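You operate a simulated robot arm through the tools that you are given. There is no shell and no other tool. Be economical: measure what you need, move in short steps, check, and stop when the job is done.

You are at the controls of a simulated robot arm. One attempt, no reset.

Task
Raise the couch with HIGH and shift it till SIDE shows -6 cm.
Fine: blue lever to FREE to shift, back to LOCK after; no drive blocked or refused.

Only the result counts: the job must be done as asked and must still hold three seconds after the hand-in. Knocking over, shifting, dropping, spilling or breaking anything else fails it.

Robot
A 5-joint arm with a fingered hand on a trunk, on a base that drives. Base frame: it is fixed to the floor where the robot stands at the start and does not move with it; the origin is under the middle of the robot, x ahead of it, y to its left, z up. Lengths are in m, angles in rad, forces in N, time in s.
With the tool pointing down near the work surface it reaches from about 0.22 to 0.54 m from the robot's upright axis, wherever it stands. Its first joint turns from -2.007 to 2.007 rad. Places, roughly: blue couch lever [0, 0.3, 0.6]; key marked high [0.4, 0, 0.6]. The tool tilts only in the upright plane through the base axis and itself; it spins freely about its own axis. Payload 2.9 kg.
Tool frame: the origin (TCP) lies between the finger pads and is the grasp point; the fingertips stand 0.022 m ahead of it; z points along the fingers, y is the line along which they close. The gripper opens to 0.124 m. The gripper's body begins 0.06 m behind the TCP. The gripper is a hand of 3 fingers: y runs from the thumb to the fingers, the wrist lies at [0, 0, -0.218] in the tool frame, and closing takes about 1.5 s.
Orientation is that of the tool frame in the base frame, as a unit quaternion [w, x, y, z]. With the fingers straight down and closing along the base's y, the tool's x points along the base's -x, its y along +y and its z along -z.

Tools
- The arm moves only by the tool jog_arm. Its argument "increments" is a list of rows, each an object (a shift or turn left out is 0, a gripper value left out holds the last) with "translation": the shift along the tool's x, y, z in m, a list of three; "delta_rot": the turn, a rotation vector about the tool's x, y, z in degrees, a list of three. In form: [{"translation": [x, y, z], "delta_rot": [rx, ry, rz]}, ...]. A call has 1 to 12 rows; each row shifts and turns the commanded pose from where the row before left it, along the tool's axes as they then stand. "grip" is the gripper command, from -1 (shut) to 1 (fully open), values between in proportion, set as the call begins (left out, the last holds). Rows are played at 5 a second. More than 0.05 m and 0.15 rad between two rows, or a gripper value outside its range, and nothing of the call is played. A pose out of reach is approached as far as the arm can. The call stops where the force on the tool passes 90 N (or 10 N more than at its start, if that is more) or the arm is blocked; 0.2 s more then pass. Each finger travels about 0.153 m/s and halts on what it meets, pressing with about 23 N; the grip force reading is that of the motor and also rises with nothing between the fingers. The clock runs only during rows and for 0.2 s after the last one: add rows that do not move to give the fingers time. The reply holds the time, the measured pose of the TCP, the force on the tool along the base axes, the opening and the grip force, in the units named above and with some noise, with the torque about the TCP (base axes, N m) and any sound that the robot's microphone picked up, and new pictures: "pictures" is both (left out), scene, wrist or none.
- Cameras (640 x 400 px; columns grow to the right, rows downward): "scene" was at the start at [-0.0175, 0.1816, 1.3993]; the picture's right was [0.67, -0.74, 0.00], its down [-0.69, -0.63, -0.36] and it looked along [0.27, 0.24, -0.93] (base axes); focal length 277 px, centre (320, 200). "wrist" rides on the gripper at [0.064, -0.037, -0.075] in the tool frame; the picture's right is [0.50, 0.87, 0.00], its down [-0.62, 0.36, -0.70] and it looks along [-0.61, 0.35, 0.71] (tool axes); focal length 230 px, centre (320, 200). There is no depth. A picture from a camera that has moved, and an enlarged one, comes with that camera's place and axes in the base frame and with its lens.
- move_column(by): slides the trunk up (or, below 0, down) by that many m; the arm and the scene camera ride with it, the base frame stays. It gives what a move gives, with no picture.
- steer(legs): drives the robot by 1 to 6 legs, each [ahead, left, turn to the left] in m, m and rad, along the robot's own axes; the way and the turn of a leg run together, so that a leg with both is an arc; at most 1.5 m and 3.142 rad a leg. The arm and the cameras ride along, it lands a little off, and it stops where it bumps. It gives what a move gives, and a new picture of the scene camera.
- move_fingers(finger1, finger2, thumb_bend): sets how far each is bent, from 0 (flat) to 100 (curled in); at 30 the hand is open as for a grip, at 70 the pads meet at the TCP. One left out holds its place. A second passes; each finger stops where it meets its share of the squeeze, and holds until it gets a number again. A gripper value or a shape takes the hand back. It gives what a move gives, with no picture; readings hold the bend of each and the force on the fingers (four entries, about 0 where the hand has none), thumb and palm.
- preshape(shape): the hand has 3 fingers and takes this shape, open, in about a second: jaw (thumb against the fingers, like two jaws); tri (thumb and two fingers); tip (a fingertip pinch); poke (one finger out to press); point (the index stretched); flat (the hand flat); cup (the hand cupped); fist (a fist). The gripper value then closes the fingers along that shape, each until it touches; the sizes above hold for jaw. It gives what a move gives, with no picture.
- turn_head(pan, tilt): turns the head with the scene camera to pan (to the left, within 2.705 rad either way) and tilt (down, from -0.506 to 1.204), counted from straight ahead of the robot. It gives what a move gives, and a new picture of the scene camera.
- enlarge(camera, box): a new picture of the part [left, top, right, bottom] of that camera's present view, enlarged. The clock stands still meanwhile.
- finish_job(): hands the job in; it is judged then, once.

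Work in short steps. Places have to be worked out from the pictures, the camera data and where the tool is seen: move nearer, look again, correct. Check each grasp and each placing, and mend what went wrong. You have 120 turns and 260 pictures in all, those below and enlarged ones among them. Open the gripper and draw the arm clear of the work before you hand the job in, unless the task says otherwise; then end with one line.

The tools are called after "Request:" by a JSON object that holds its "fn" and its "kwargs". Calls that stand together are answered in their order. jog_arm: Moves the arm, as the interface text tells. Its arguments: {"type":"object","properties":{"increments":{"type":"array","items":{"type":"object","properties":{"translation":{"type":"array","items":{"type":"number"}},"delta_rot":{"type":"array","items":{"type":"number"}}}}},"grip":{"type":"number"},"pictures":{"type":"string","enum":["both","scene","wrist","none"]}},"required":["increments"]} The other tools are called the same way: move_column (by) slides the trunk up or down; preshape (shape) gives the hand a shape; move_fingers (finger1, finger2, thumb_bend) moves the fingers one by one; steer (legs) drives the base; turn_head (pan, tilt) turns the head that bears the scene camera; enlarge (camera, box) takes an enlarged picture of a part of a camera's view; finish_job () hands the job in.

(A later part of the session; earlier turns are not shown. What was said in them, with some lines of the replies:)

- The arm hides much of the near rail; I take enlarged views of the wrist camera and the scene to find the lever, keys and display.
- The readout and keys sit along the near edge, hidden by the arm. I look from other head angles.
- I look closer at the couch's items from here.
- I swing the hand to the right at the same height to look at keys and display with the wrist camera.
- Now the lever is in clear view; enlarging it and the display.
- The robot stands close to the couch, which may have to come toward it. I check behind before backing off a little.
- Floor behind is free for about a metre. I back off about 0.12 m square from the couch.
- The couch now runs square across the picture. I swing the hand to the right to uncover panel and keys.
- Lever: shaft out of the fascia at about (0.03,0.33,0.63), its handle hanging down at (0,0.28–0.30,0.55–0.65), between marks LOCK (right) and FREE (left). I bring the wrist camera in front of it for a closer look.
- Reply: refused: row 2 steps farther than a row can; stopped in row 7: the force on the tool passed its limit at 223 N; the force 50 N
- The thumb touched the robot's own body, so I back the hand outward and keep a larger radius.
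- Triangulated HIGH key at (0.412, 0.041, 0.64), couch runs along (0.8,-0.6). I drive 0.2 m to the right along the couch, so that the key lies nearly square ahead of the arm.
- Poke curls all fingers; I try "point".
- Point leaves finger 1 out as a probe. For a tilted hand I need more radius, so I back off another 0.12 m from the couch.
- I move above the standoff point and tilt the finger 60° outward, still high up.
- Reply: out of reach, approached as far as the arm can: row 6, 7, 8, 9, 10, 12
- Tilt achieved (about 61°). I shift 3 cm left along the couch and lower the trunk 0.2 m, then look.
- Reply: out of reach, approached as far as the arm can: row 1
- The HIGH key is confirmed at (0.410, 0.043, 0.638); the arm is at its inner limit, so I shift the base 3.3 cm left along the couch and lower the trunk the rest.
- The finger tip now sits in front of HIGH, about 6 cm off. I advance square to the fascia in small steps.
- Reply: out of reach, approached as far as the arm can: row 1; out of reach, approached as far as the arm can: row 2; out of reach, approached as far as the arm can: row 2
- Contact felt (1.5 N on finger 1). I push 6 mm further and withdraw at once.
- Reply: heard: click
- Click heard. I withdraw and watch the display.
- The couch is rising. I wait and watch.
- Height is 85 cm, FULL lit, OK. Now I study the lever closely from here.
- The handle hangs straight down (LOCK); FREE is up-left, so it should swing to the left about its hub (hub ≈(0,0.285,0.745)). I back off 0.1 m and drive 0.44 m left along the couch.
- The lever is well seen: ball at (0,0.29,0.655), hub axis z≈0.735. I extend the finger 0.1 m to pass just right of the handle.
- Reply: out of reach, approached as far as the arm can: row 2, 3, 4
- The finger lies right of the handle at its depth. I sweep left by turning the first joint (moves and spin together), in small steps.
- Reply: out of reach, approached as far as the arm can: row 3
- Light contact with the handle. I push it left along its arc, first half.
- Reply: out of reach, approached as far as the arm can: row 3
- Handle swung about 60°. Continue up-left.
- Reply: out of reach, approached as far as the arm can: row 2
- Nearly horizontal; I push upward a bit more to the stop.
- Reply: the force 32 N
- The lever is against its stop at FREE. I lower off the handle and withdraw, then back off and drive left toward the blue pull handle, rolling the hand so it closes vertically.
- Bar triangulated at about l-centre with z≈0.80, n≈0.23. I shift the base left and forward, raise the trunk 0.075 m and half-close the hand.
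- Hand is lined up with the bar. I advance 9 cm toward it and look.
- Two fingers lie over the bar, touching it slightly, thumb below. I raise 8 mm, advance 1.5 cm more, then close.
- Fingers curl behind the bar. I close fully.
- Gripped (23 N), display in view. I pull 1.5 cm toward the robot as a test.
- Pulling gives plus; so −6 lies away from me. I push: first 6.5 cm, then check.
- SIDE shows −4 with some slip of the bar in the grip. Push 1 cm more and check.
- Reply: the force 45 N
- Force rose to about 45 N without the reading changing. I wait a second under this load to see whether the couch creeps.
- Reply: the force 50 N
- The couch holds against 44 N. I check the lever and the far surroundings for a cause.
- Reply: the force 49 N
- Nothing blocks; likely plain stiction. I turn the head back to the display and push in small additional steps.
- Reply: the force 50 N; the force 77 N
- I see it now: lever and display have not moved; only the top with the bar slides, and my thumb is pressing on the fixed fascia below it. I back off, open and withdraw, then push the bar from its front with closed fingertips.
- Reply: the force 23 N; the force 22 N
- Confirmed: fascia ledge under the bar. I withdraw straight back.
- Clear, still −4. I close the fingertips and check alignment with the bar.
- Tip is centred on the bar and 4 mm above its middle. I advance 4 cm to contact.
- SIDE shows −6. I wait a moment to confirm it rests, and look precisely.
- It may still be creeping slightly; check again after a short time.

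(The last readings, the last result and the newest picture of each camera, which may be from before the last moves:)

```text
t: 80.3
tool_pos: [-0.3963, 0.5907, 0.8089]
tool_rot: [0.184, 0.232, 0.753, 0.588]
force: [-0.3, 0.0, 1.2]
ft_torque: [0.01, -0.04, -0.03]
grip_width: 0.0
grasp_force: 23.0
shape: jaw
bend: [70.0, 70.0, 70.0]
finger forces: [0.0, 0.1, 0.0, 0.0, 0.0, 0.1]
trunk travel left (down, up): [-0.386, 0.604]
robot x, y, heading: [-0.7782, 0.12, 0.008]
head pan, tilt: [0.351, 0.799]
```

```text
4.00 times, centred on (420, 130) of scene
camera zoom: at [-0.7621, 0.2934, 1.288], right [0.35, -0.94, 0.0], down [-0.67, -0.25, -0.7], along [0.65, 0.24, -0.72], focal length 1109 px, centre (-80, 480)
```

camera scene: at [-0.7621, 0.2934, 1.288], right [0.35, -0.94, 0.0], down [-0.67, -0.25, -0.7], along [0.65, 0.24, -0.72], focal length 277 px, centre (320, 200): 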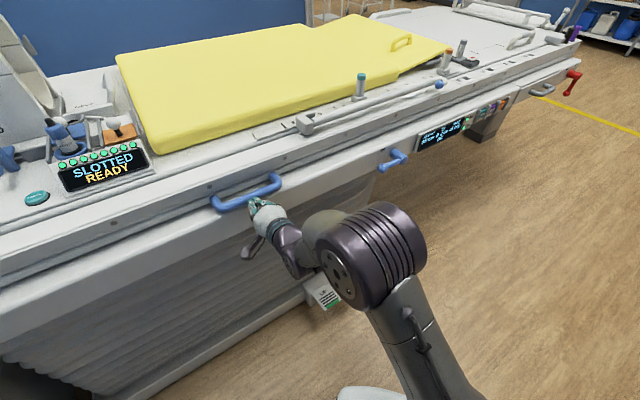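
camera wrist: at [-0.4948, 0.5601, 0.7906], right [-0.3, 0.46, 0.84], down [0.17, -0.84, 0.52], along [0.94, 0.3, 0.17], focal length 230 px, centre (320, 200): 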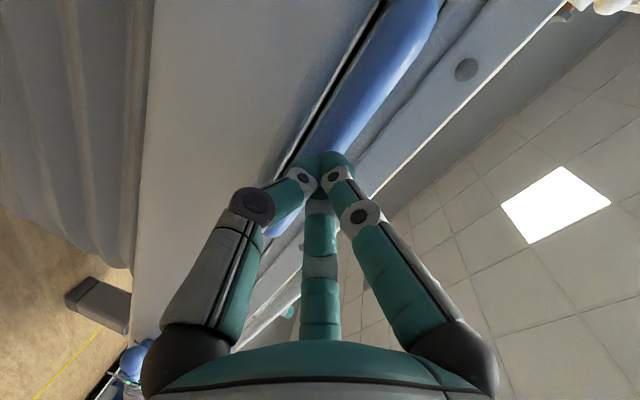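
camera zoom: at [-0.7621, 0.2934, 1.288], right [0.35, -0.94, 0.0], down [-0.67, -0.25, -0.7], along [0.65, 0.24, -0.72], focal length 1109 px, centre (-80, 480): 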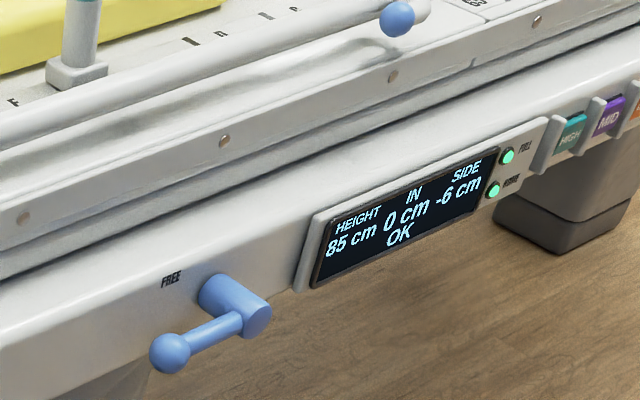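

It rests at −6 cm. Now to lock: I withdraw, set the pointing finger, and drive back to the lever.

Request:
{"fn": "jog_arm", "kwargs": {"increments": [{"translation": [0.001, -0.0048, -0.0194]}, {"translation": [0.001, -0.0048, -0.0194]}, {"translation": [0.001, -0.0048, -0.0194]}, {"translation": [0.001, -0.0048, -0.0194]}], "pictures": "none"}}

Request:
{"fn": "steer", "kwargs": {"legs": [[-0.03, -0.04, 0], [0.356, -0.267, 0]]}}

Request:
{"fn": "preshape", "kwargs": {"shape": "point"}}

Request:
{"fn": "turn_head", "kwargs": {"pan": 0.95, "tilt": 0.9}}

Request:
{"fn": "jog_arm", "kwargs": {"increments": [{"translation": [0, 0, 0]}], "pictures": "wrist"}}

```text
t: 81.3
tool_pos: [-0.443, 0.5266, 0.8085]
tool_rot: [0.181, 0.231, 0.753, 0.589]
force: [-0.7, 0.0, 0.1]
ft_torque: [0.01, 0.02, 0.01]
grip_width: 0.0
grasp_force: 23.0
shape: jaw
bend: [70.0, 70.0, 70.0]
finger forces: [0.0, 0.0, 0.0, 0.0, 0.1, 0.1]
trunk travel left (down, up): [-0.386, 0.604]
robot x, y, heading: [-0.7806, 0.1238, 0.004]
head pan, tilt: [0.351, 0.799]
```

```text
t: 84.5
tool_pos: [-0.1192, 0.2204, 0.8088]
tool_rot: [0.181, 0.23, 0.753, 0.589]
force: [0.5, -0.4, 0.5]
ft_torque: [0.0, 0.01, 0.0]
grip_width: 0.0
grasp_force: 22.8
shape: jaw
bend: [70.0, 70.0, 70.0]
finger forces: [0.0, 0.0, 0.0, 0.0, 0.1, 0.0]
trunk travel left (down, up): [-0.386, 0.604]
robot x, y, heading: [-0.4513, -0.1906, 0.008]
head pan, tilt: [0.351, 0.799]
camera scene: at [-0.4367, -0.0128, 1.2881], right [0.35, -0.94, 0.0], down [-0.67, -0.25, -0.7], along [0.65, 0.24, -0.72], focal length 277 px, centre (320, 200)
```

scene: 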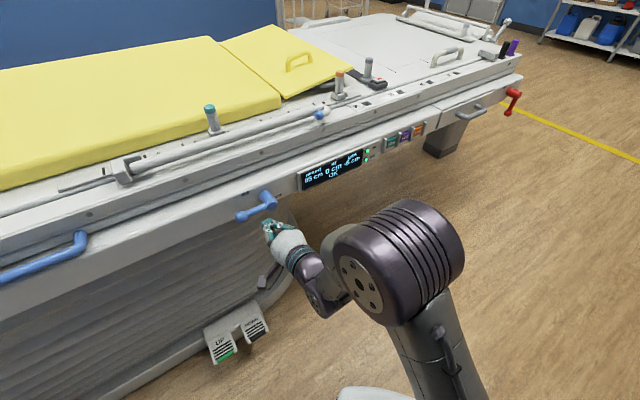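

```text
t: 85.4
tool_pos: [-0.1192, 0.2213, 0.8075]
tool_rot: [0.18, 0.231, 0.753, 0.589]
force: [-0.7, 0.9, 0.3]
ft_torque: [-0.01, -0.03, 0.0]
grip_width: 0.0
grasp_force: 0.0
shape: point
bend: [70.0, 97.0, 47.0]
finger forces: [0.0, 0.0, 0.0, 0.0, 0.1, 0.1]
trunk travel left (down, up): [-0.386, 0.604]
robot x, y, heading: [-0.4546, -0.1819, 0.007]
head pan, tilt: [0.351, 0.799]
```

```text
t: 86.4
tool_pos: [-0.1193, 0.2211, 0.8099]
tool_rot: [0.181, 0.23, 0.754, 0.588]
force: [0.4, 0.5, 0.2]
ft_torque: [0.02, 0.01, 0.01]
grip_width: 0.0
grasp_force: 0.1
shape: point
bend: [70.0, 100.0, 47.0]
finger forces: [0.1, 0.1, 0.0, 0.0, 0.0, 0.0]
trunk travel left (down, up): [-0.386, 0.604]
robot x, y, heading: [-0.4523, -0.185, 0.008]
head pan, tilt: [0.949, 0.901]
camera scene: at [-0.4689, 0.0208, 1.2801], right [0.82, -0.58, 0.0], down [-0.45, -0.64, -0.62], along [0.36, 0.51, -0.78], focal length 277 px, centre (320, 200)
```

scene: 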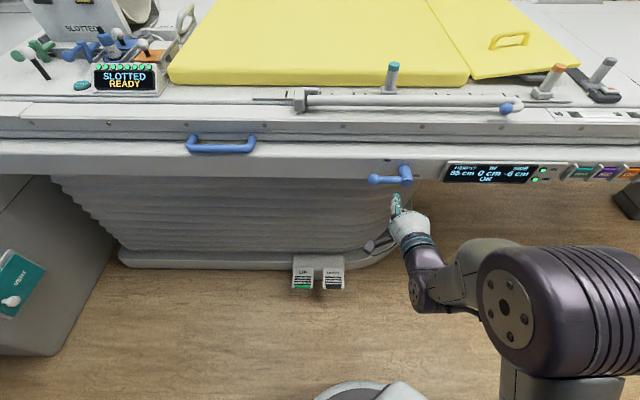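

```text
t: 86.8
tool_pos: [-0.1186, 0.2216, 0.8089]
tool_rot: [0.181, 0.23, 0.753, 0.589]
force: [-0.1, -0.1, 0.2]
ft_torque: [-0.04, 0.01, 0.0]
grip_width: 0.0
grasp_force: 0.1
shape: point
bend: [70.0, 100.0, 47.0]
finger forces: [0.0, 0.0, 0.0, 0.0, 0.0, 0.0]
trunk travel left (down, up): [-0.386, 0.604]
robot x, y, heading: [-0.4496, -0.1842, 0.006]
head pan, tilt: [0.949, 0.901]
camera wrist: at [-0.218, 0.1896, 0.7909], right [-0.3, 0.45, 0.84], down [0.18, -0.84, 0.52], along [0.94, 0.3, 0.17], focal length 230 px, centre (320, 200)
```

wrist: 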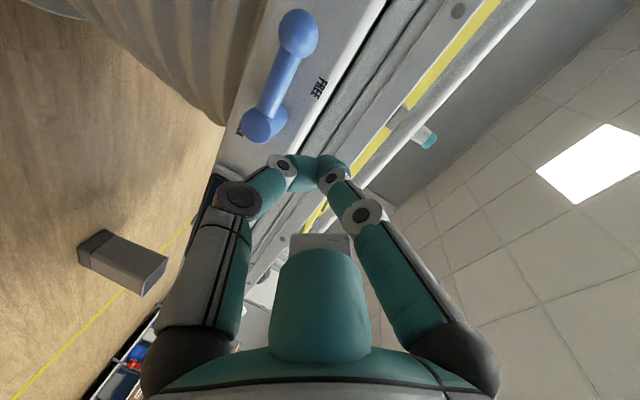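

SIDE still −6. I restore the former finger arrangement (unroll, thumb curled), staying clear.

Request:
{"fn": "move_fingers", "kwargs": {"finger1": 70, "finger2": 100, "thumb_bend": 90}}

Request:
{"fn": "jog_arm", "kwargs": {"increments": [{"delta_rot": [0, 0, -8]}, {"delta_rot": [0, 0, -8]}, {"delta_rot": [0, 0, -8]}, {"delta_rot": [0, 0, -8]}, {"delta_rot": [0, 0, -8]}, {"delta_rot": [0, 0, -8]}, {"delta_rot": [0, 0, -8]}, {"delta_rot": [0, 0, -7.4]}]}}

```text
t: 87.8
tool_pos: [-0.1189, 0.2213, 0.808]
tool_rot: [0.181, 0.229, 0.754, 0.588]
force: [-0.2, 1.0, -0.2]
ft_torque: [0.0, 0.0, 0.0]
grip_width: 0.0046
grasp_force: 0.1
shape: fingers
bend: [70.0, 100.0, 86.0]
finger forces: [0.1, 0.1, 0.1, 0.1, 0.1, 0.0]
trunk travel left (down, up): [-0.386, 0.604]
robot x, y, heading: [-0.4514, -0.1879, 0.007]
head pan, tilt: [0.949, 0.901]
```

```text
t: 89.6
tool_pos: [-0.1193, 0.2208, 0.8091]
tool_rot: [0.464, -0.201, 0.762, 0.405]
force: [-0.4, 0.3, -0.4]
ft_torque: [0.02, -0.01, -0.04]
grip_width: 0.0048
grasp_force: 0.0
shape: fingers
bend: [70.0, 100.0, 86.0]
finger forces: [0.0, 0.0, 0.0, 0.1, 0.0, 0.2]
trunk travel left (down, up): [-0.386, 0.604]
robot x, y, heading: [-0.4519, -0.1845, 0.006]
head pan, tilt: [0.949, 0.901]
camera scene: at [-0.469, 0.0208, 1.2801], right [0.82, -0.58, 0.0], down [-0.45, -0.64, -0.62], along [0.36, 0.51, -0.78], focal length 277 px, centre (320, 200)
camera wrist: at [-0.1661, 0.1435, 0.7553], right [-0.84, 0.55, -0.06], down [-0.32, -0.4, 0.86], along [0.44, 0.74, 0.51], focal length 230 px, centre (320, 200)
```

scene: 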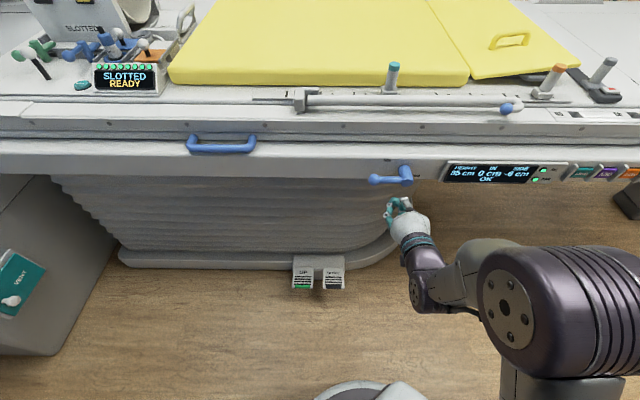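
wrist: 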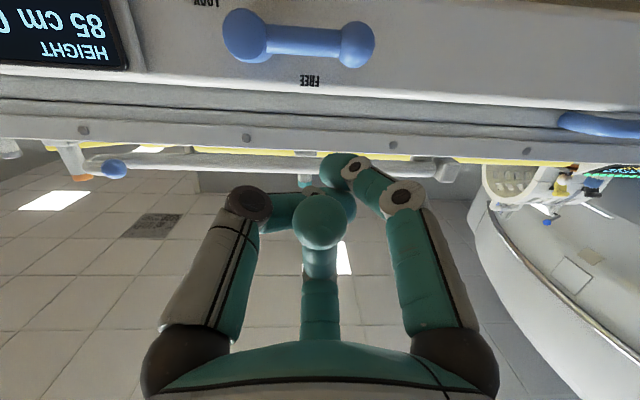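

Handle confirmed at z≈0.74 from hub (l −0.178) to ball (l −0.263); my finger is at l≈−0.23. I lower to just above it and advance over it.

Request:
{"fn": "move_column", "kwargs": {"by": -0.025}}

Request:
{"fn": "jog_arm", "kwargs": {"increments": [{"translation": [-0.0058, 0.0016, 0.0237]}, {"translation": [-0.0058, 0.0016, 0.0237]}, {"translation": [-0.0058, 0.0016, 0.0237]}, {"translation": [-0.0058, 0.0016, 0.0237]}, {"translation": [-0.0058, 0.0016, 0.0237]}]}}

Request:
{"fn": "enlarge", "kwargs": {"camera": "scene", "box": [340, 130, 480, 230]}}

```text
t: 90.3
tool_pos: [-0.1198, 0.2214, 0.7831]
tool_rot: [0.464, -0.201, 0.762, 0.405]
force: [-0.4, -1.1, -0.4]
ft_torque: [0.02, 0.01, 0.02]
grip_width: 0.0048
grasp_force: 0.0
shape: fingers
bend: [70.0, 100.0, 86.0]
finger forces: [0.0, 0.0, 0.0, 0.0, 0.1, 0.0]
trunk travel left (down, up): [-0.361, 0.629]
robot x, y, heading: [-0.4504, -0.1838, 0.007]
head pan, tilt: [0.949, 0.901]
```

```text
t: 91.5
tool_pos: [-0.0465, 0.3215, 0.7831]
tool_rot: [0.465, -0.198, 0.763, 0.403]
force: [0.4, -0.6, 0.2]
ft_torque: [0.02, 0.03, -0.01]
grip_width: 0.0048
grasp_force: 0.0
shape: fingers
bend: [70.0, 100.0, 86.0]
finger forces: [0.1, 0.0, 0.1, 0.0, 0.0, 0.0]
trunk travel left (down, up): [-0.361, 0.629]
robot x, y, heading: [-0.4538, -0.1847, 0.003]
head pan, tilt: [0.949, 0.901]
camera scene: at [-0.4689, 0.021, 1.2551], right [0.82, -0.58, 0.0], down [-0.45, -0.64, -0.62], along [0.36, 0.51, -0.78], focal length 277 px, centre (320, 200)
camera wrist: at [-0.094, 0.2432, 0.73], right [-0.83, 0.55, -0.06], down [-0.32, -0.39, 0.86], along [0.45, 0.74, 0.51], focal length 230 px, centre (320, 200)
```

scene: 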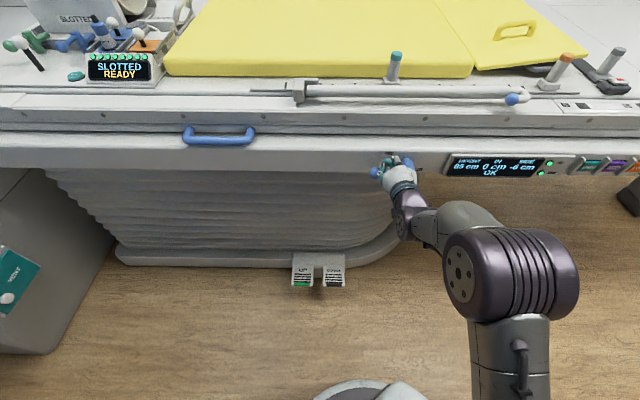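
wrist: 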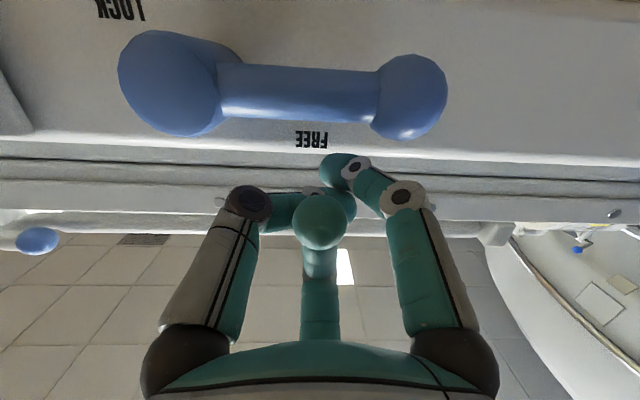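

```text
4.00 times, centred on (410, 180) of scene
camera zoom: at [-0.4689, 0.021, 1.2551], right [0.82, -0.58, 0.0], down [-0.45, -0.64, -0.62], along [0.36, 0.51, -0.78], focal length 1109 px, centre (-40, 280)
```

zoom: 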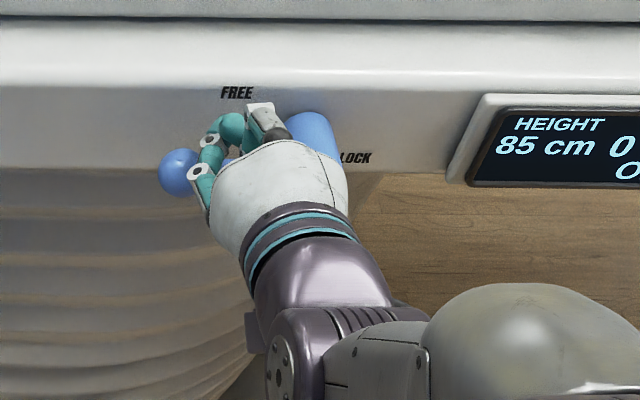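

Finger sits above the handle. I shift 1.2 cm toward the ball, then press down.

Request:
{"fn": "jog_arm", "kwargs": {"increments": [{"translation": [0.0051, 0.0108, 0.0009], "delta_rot": [-0.92, 0.457, -0.257]}, {"translation": [0.0117, -0.0058, 0.0033]}, {"translation": [0.0117, -0.0058, 0.0033]}, {"translation": [0.0117, -0.0058, 0.0033]}, {"translation": [0.0117, -0.0058, 0.0033]}]}}

```text
t: 92.7
tool_pos: [-0.0576, 0.3275, 0.7286]
tool_rot: [0.461, -0.206, 0.761, 0.408]
force: [-0.4, 0.3, 0.0]
ft_torque: [-0.01, 0.02, -0.04]
grip_width: 0.0044
grasp_force: 0.0
shape: fingers
bend: [70.0, 100.0, 86.0]
finger forces: [0.1, 0.1, 0.1, 0.1, 0.0, 0.0]
trunk travel left (down, up): [-0.361, 0.629]
robot x, y, heading: [-0.4479, -0.1872, 0.006]
head pan, tilt: [0.949, 0.901]
camera scene: at [-0.469, 0.0208, 1.2551], right [0.82, -0.58, 0.0], down [-0.45, -0.64, -0.62], along [0.36, 0.51, -0.78], focal length 277 px, centre (320, 200)
camera wrist: at [-0.1021, 0.2492, 0.6762], right [-0.84, 0.54, -0.06], down [-0.32, -0.4, 0.86], along [0.44, 0.74, 0.51], focal length 230 px, centre (320, 200)
```

scene: 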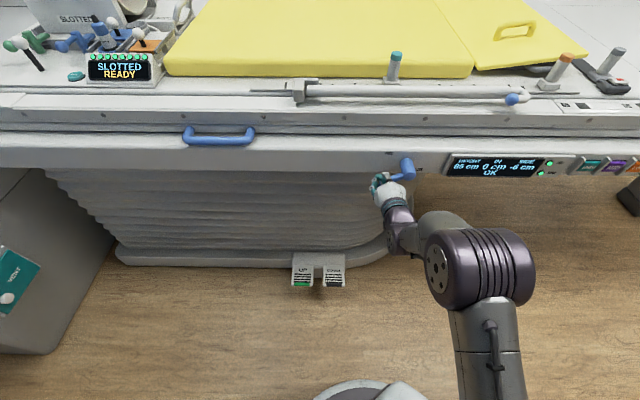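
wrist: 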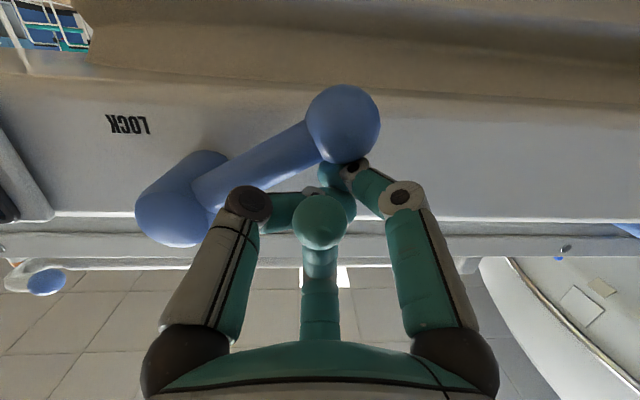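

Handle follows. Continue down and right along the arc.

Request:
{"fn": "jog_arm", "kwargs": {"increments": [{"translation": [0.0117, -0.0058, 0.0033]}, {"translation": [0.0099, -0.0144, 0.0031], "delta_rot": [0.65, -0.324, 0.182]}, {"translation": [0.0099, -0.0144, 0.0031], "delta_rot": [0.65, -0.324, 0.182]}]}}

```text
t: 93.5
tool_pos: [-0.0426, 0.3167, 0.6857]
tool_rot: [0.467, -0.195, 0.763, 0.402]
force: [-0.3, -0.2, 0.9]
ft_torque: [0.03, -0.04, 0.0]
grip_width: 0.0044
grasp_force: 0.1
shape: fingers
bend: [70.0, 100.0, 86.0]
finger forces: [0.5, 0.0, 0.0, 0.0, 0.0, 0.0]
trunk travel left (down, up): [-0.361, 0.629]
robot x, y, heading: [-0.4521, -0.1845, 0.007]
head pan, tilt: [0.949, 0.901]
camera scene: at [-0.469, 0.0208, 1.2551], right [0.82, -0.58, 0.0], down [-0.45, -0.64, -0.62], along [0.36, 0.51, -0.78], focal length 277 px, centre (320, 200)
camera wrist: at [-0.091, 0.2404, 0.6315], right [-0.83, 0.56, -0.06], down [-0.33, -0.39, 0.86], along [0.46, 0.73, 0.51], focal length 230 px, centre (320, 200)
```

scene: 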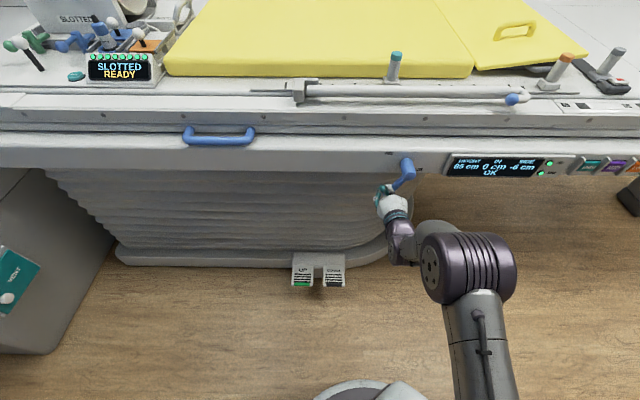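
wrist: 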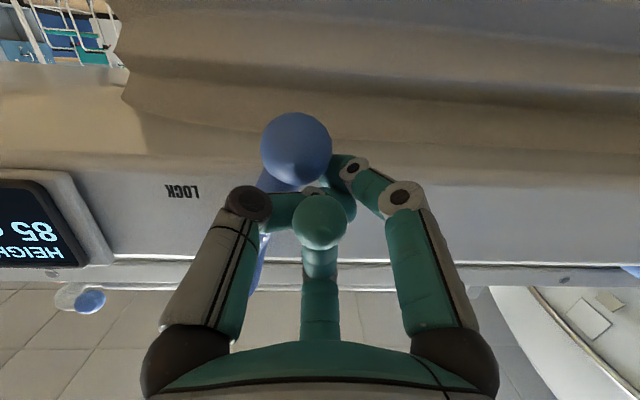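

Now push right to bring it to vertical.

Request:
{"fn": "jog_arm", "kwargs": {"increments": [{"translation": [-0.0017, -0.0103, 0], "delta_rot": [0.77, -0.381, 0.214]}, {"translation": [-0.0017, -0.0103, 0], "delta_rot": [0.77, -0.381, 0.214]}, {"translation": [-0.0043, -0.009, -0.0008], "delta_rot": [0.77, -0.381, 0.214]}]}}

Request:
{"fn": "enlarge", "kwargs": {"camera": "scene", "box": [340, 130, 480, 230]}}

```text
t: 94.3
tool_pos: [-0.0202, 0.298, 0.6788]
tool_rot: [0.476, -0.177, 0.768, 0.39]
force: [-0.2, -0.2, -0.7]
ft_torque: [-0.02, 0.0, 0.04]
grip_width: 0.005
grasp_force: 0.1
shape: fingers
bend: [70.0, 100.0, 86.0]
finger forces: [0.0, 0.0, 0.1, 0.0, 0.0, 0.0]
trunk travel left (down, up): [-0.361, 0.629]
robot x, y, heading: [-0.4491, -0.1878, 0.003]
head pan, tilt: [0.949, 0.901]
camera scene: at [-0.469, 0.0208, 1.2551], right [0.82, -0.58, 0.0], down [-0.45, -0.64, -0.62], along [0.36, 0.51, -0.78], focal length 277 px, centre (320, 200)
camera wrist: at [-0.0716, 0.2235, 0.6257], right [-0.8, 0.6, -0.06], down [-0.35, -0.37, 0.86], along [0.49, 0.71, 0.51], focal length 230 px, centre (320, 200)
```

scene: 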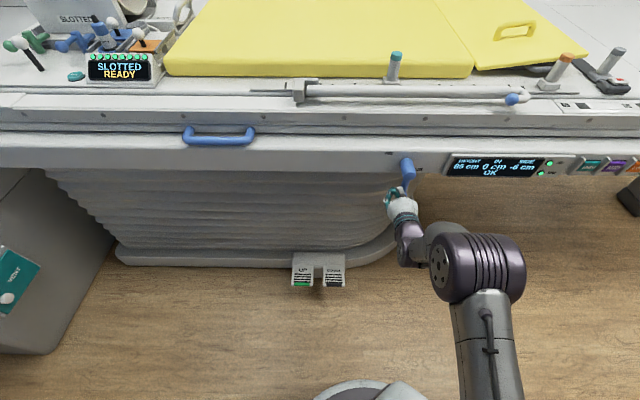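
wrist: 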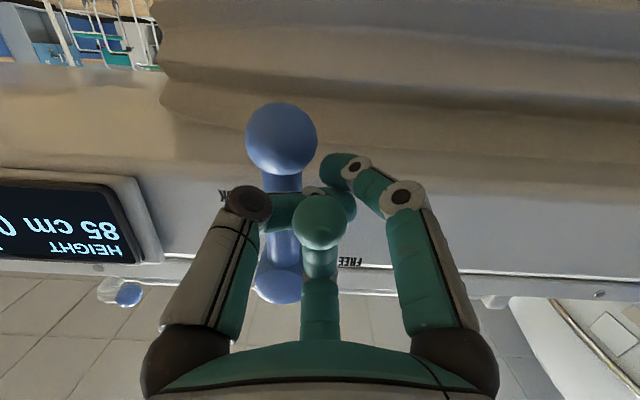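

```text
4.00 times, centred on (410, 180) of scene
camera zoom: at [-0.469, 0.0208, 1.2551], right [0.82, -0.58, 0.0], down [-0.45, -0.64, -0.62], along [0.36, 0.51, -0.78], focal length 1109 px, centre (-40, 280)
```

zoom: 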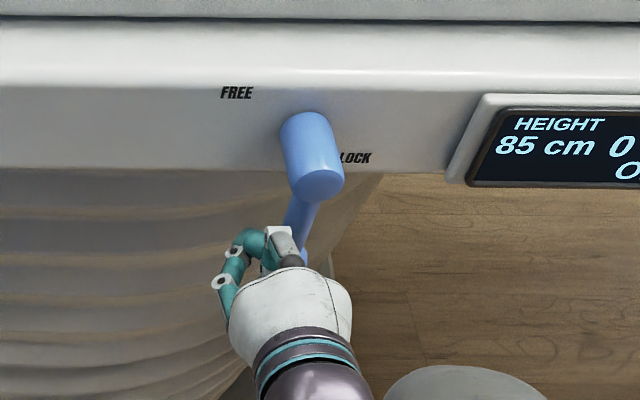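

Handle looks vertical. I press a bit further right to feel the LOCK stop.

Request:
{"fn": "jog_arm", "kwargs": {"increments": [{"translation": [-0.0043, -0.009, -0.0008], "delta_rot": [0.77, -0.381, 0.214]}, {"translation": [-0.0022, -0.0045, -0.0004], "delta_rot": [0.39, -0.19, 0.107]}]}}

Request:
{"fn": "enlarge", "kwargs": {"camera": "scene", "box": [340, 130, 480, 230]}}

```text
t: 94.9
tool_pos: [-0.0115, 0.2901, 0.6802]
tool_rot: [0.48, -0.169, 0.77, 0.385]
force: [-4.3, 2.8, 2.8]
ft_torque: [0.03, 0.03, 0.03]
grip_width: 0.0058
grasp_force: 2.6
shape: fingers
bend: [68.0, 100.0, 86.0]
finger forces: [4.6, 0.0, 0.0, 0.1, 0.0, 0.1]
trunk travel left (down, up): [-0.361, 0.629]
robot x, y, heading: [-0.4508, -0.1838, 0.008]
head pan, tilt: [0.949, 0.901]
camera scene: at [-0.4699, 0.0209, 1.2551], right [0.82, -0.58, 0.0], down [-0.45, -0.64, -0.62], along [0.36, 0.51, -0.78], focal length 277 px, centre (320, 200)
camera wrist: at [-0.0641, 0.2162, 0.6267], right [-0.79, 0.62, -0.06], down [-0.36, -0.37, 0.86], along [0.51, 0.7, 0.51], focal length 230 px, centre (320, 200)
```

scene: 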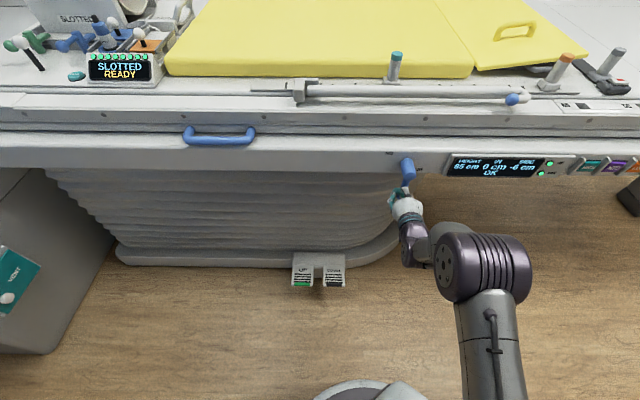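
wrist: 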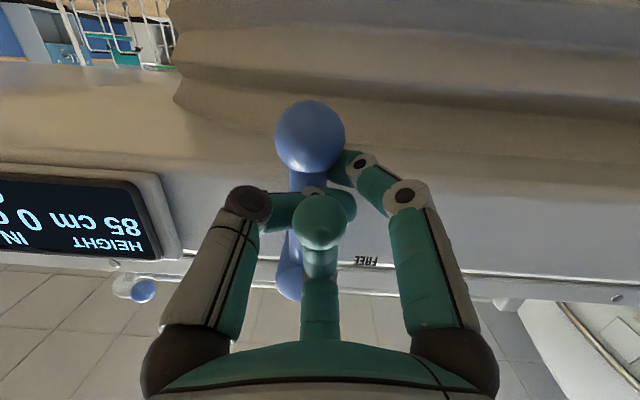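

```text
4.00 times, centred on (410, 180) of scene
camera zoom: at [-0.4699, 0.0209, 1.2551], right [0.82, -0.58, 0.0], down [-0.45, -0.64, -0.62], along [0.36, 0.51, -0.78], focal length 1109 px, centre (-40, 280)
```

zoom: 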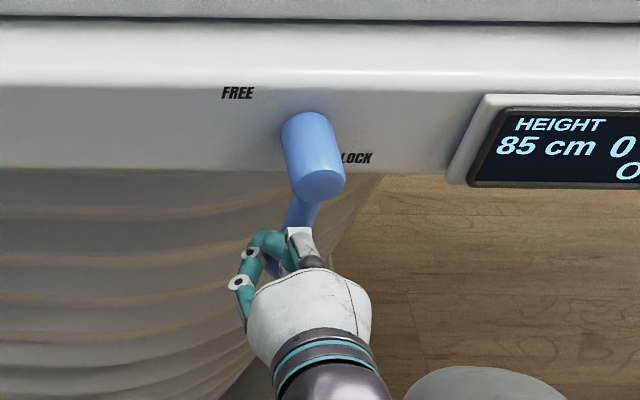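

Request:
{"fn": "jog_arm", "kwargs": {"increments": [{"translation": [-0.0022, -0.0045, -0.0004], "delta_rot": [0.39, -0.19, 0.107]}, {"translation": [0, 0, 0]}], "pictures": "none"}}

Request:
{"fn": "jog_arm", "kwargs": {"increments": [{"translation": [0.0043, 0.009, 0.0008], "delta_rot": [-0.77, 0.381, -0.214]}, {"translation": [0.0043, 0.009, 0.0008], "delta_rot": [-0.77, 0.381, -0.214]}, {"translation": [0, 0, -0.03]}, {"translation": [0, 0, -0.03]}, {"translation": [0, 0, -0.03]}, {"translation": [0, 0, -0.03]}]}}

Request:
{"fn": "enlarge", "kwargs": {"camera": "scene", "box": [360, 130, 560, 230]}}

```text
t: 95.5
tool_pos: [-0.008, 0.2856, 0.6826]
tool_rot: [0.483, -0.165, 0.77, 0.383]
force: [-9.2, 7.1, 10.0]
ft_torque: [0.26, 0.07, 0.18]
grip_width: 0.0078
grasp_force: 7.5
shape: fingers
bend: [66.0, 100.0, 86.0]
finger forces: [15.0, 0.0, 0.0, 0.0, 0.1, 0.0]
trunk travel left (down, up): [-0.361, 0.629]
robot x, y, heading: [-0.4529, -0.1826, 0.01]
head pan, tilt: [0.949, 0.901]
```

```text
t: 96.9
tool_pos: [-0.0924, 0.2066, 0.7081]
tool_rot: [0.475, -0.178, 0.768, 0.391]
force: [-0.3, -0.9, -0.2]
ft_torque: [0.02, -0.03, -0.01]
grip_width: 0.0044
grasp_force: 0.1
shape: fingers
bend: [70.0, 100.0, 86.0]
finger forces: [0.1, 0.0, 0.0, 0.1, 0.0, 0.0]
out of reach, approached as far as the arm can: row 4
trunk travel left (down, up): [-0.361, 0.629]
robot x, y, heading: [-0.4517, -0.1796, 0.006]
head pan, tilt: [0.949, 0.901]
camera scene: at [-0.4691, 0.0207, 1.2551], right [0.82, -0.58, 0.0], down [-0.45, -0.64, -0.62], along [0.36, 0.51, -0.78], focal length 277 px, centre (320, 200)
camera wrist: at [-0.1438, 0.1317, 0.6548], right [-0.8, 0.6, -0.06], down [-0.35, -0.37, 0.86], along [0.49, 0.71, 0.51], focal length 230 px, centre (320, 200)
```

scene: 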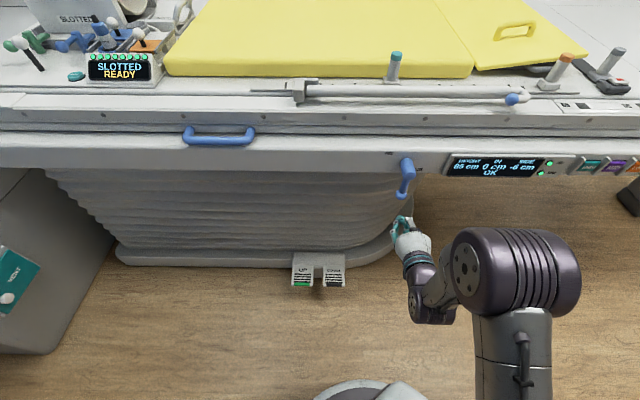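
wrist: 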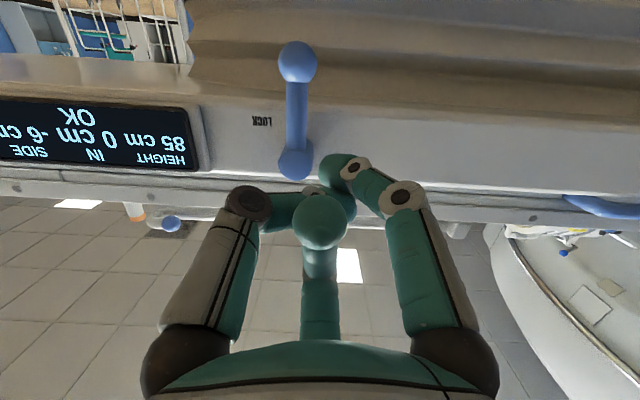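

```text
3.20 times, centred on (460, 180) of scene
camera zoom: at [-0.4691, 0.0207, 1.2551], right [0.82, -0.58, 0.0], down [-0.45, -0.64, -0.62], along [0.36, 0.51, -0.78], focal length 888 px, centre (-128, 264)
```

zoom: 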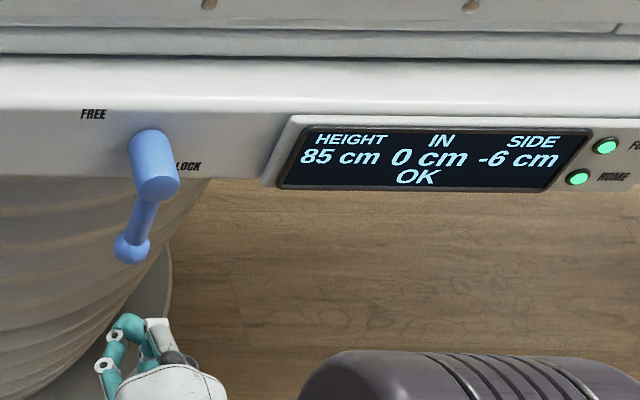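

Lever is back at its LOCK stop; display reads 85 / 0 / −6, OK. I back off and open the hand.

Request:
{"fn": "steer", "kwargs": {"legs": [[-0.09, -0.12, 0]]}}

Request:
{"fn": "preshape", "kwargs": {"shape": "jaw"}}

Request:
{"fn": "enlarge", "kwargs": {"camera": "scene", "box": [360, 80, 560, 200]}}

```text
t: 98.3
tool_pos: [-0.1806, 0.0859, 0.7074]
tool_rot: [0.476, -0.177, 0.768, 0.39]
force: [-0.1, -0.2, -0.8]
ft_torque: [-0.02, -0.01, 0.02]
grip_width: 0.0048
grasp_force: 0.1
shape: fingers
bend: [70.0, 100.0, 86.0]
finger forces: [0.0, 0.1, 0.0, 0.0, 0.1, 0.0]
trunk travel left (down, up): [-0.361, 0.629]
robot x, y, heading: [-0.542, -0.3056, 0.01]
head pan, tilt: [0.949, 0.901]
camera scene: at [-0.5588, -0.1005, 1.2552], right [0.82, -0.58, 0.0], down [-0.45, -0.64, -0.62], along [0.36, 0.51, -0.78], focal length 277 px, centre (320, 200)
```

scene: 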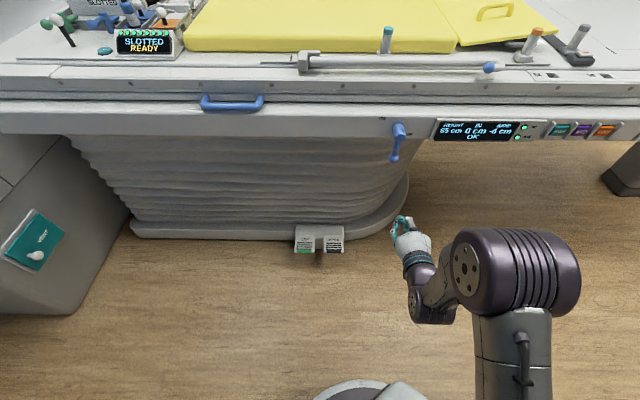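

```text
t: 99.2
tool_pos: [-0.1821, 0.0852, 0.7081]
tool_rot: [0.476, -0.178, 0.768, 0.39]
force: [-0.1, 0.0, 0.1]
ft_torque: [-0.01, 0.0, 0.04]
grip_width: 0.124
grasp_force: 0.0
shape: jaw
bend: [30.0, 30.0, 30.0]
finger forces: [0.1, 0.1, 0.0, 0.0, 0.1, 0.0]
trunk travel left (down, up): [-0.361, 0.629]
robot x, y, heading: [-0.5428, -0.3075, 0.009]
head pan, tilt: [0.949, 0.901]
```

```text
3.20 times, centred on (460, 140) of scene
camera zoom: at [-0.5585, -0.1001, 1.2551], right [0.82, -0.58, 0.0], down [-0.45, -0.64, -0.62], along [0.36, 0.51, -0.78], focal length 888 px, centre (-128, 392)
```

zoom: 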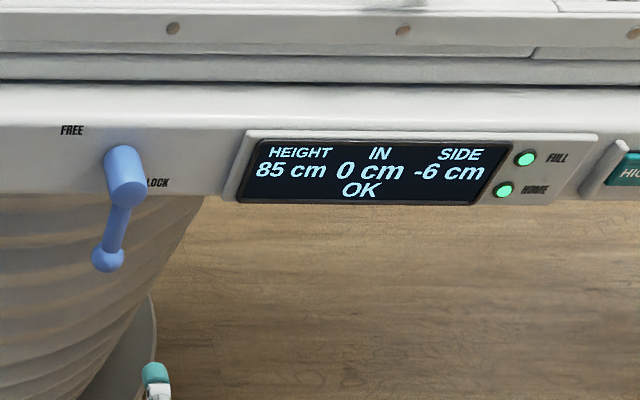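

The display shows 85 cm, SIDE −6 cm and OK. The lever is at LOCK, and the hand is open and clear of the couch, so I hand the job in.

Request:
{"fn": "finish_job", "kwargs": {}}

```text
The job is handed in.
```

The couch is up at 85 cm using HIGH, SIDE reads −6 cm, the blue lever is back at LOCK, and the display still says OK; my own pixel estimate puts the shift nearer −6.4 cm, which the display rounds to −6.
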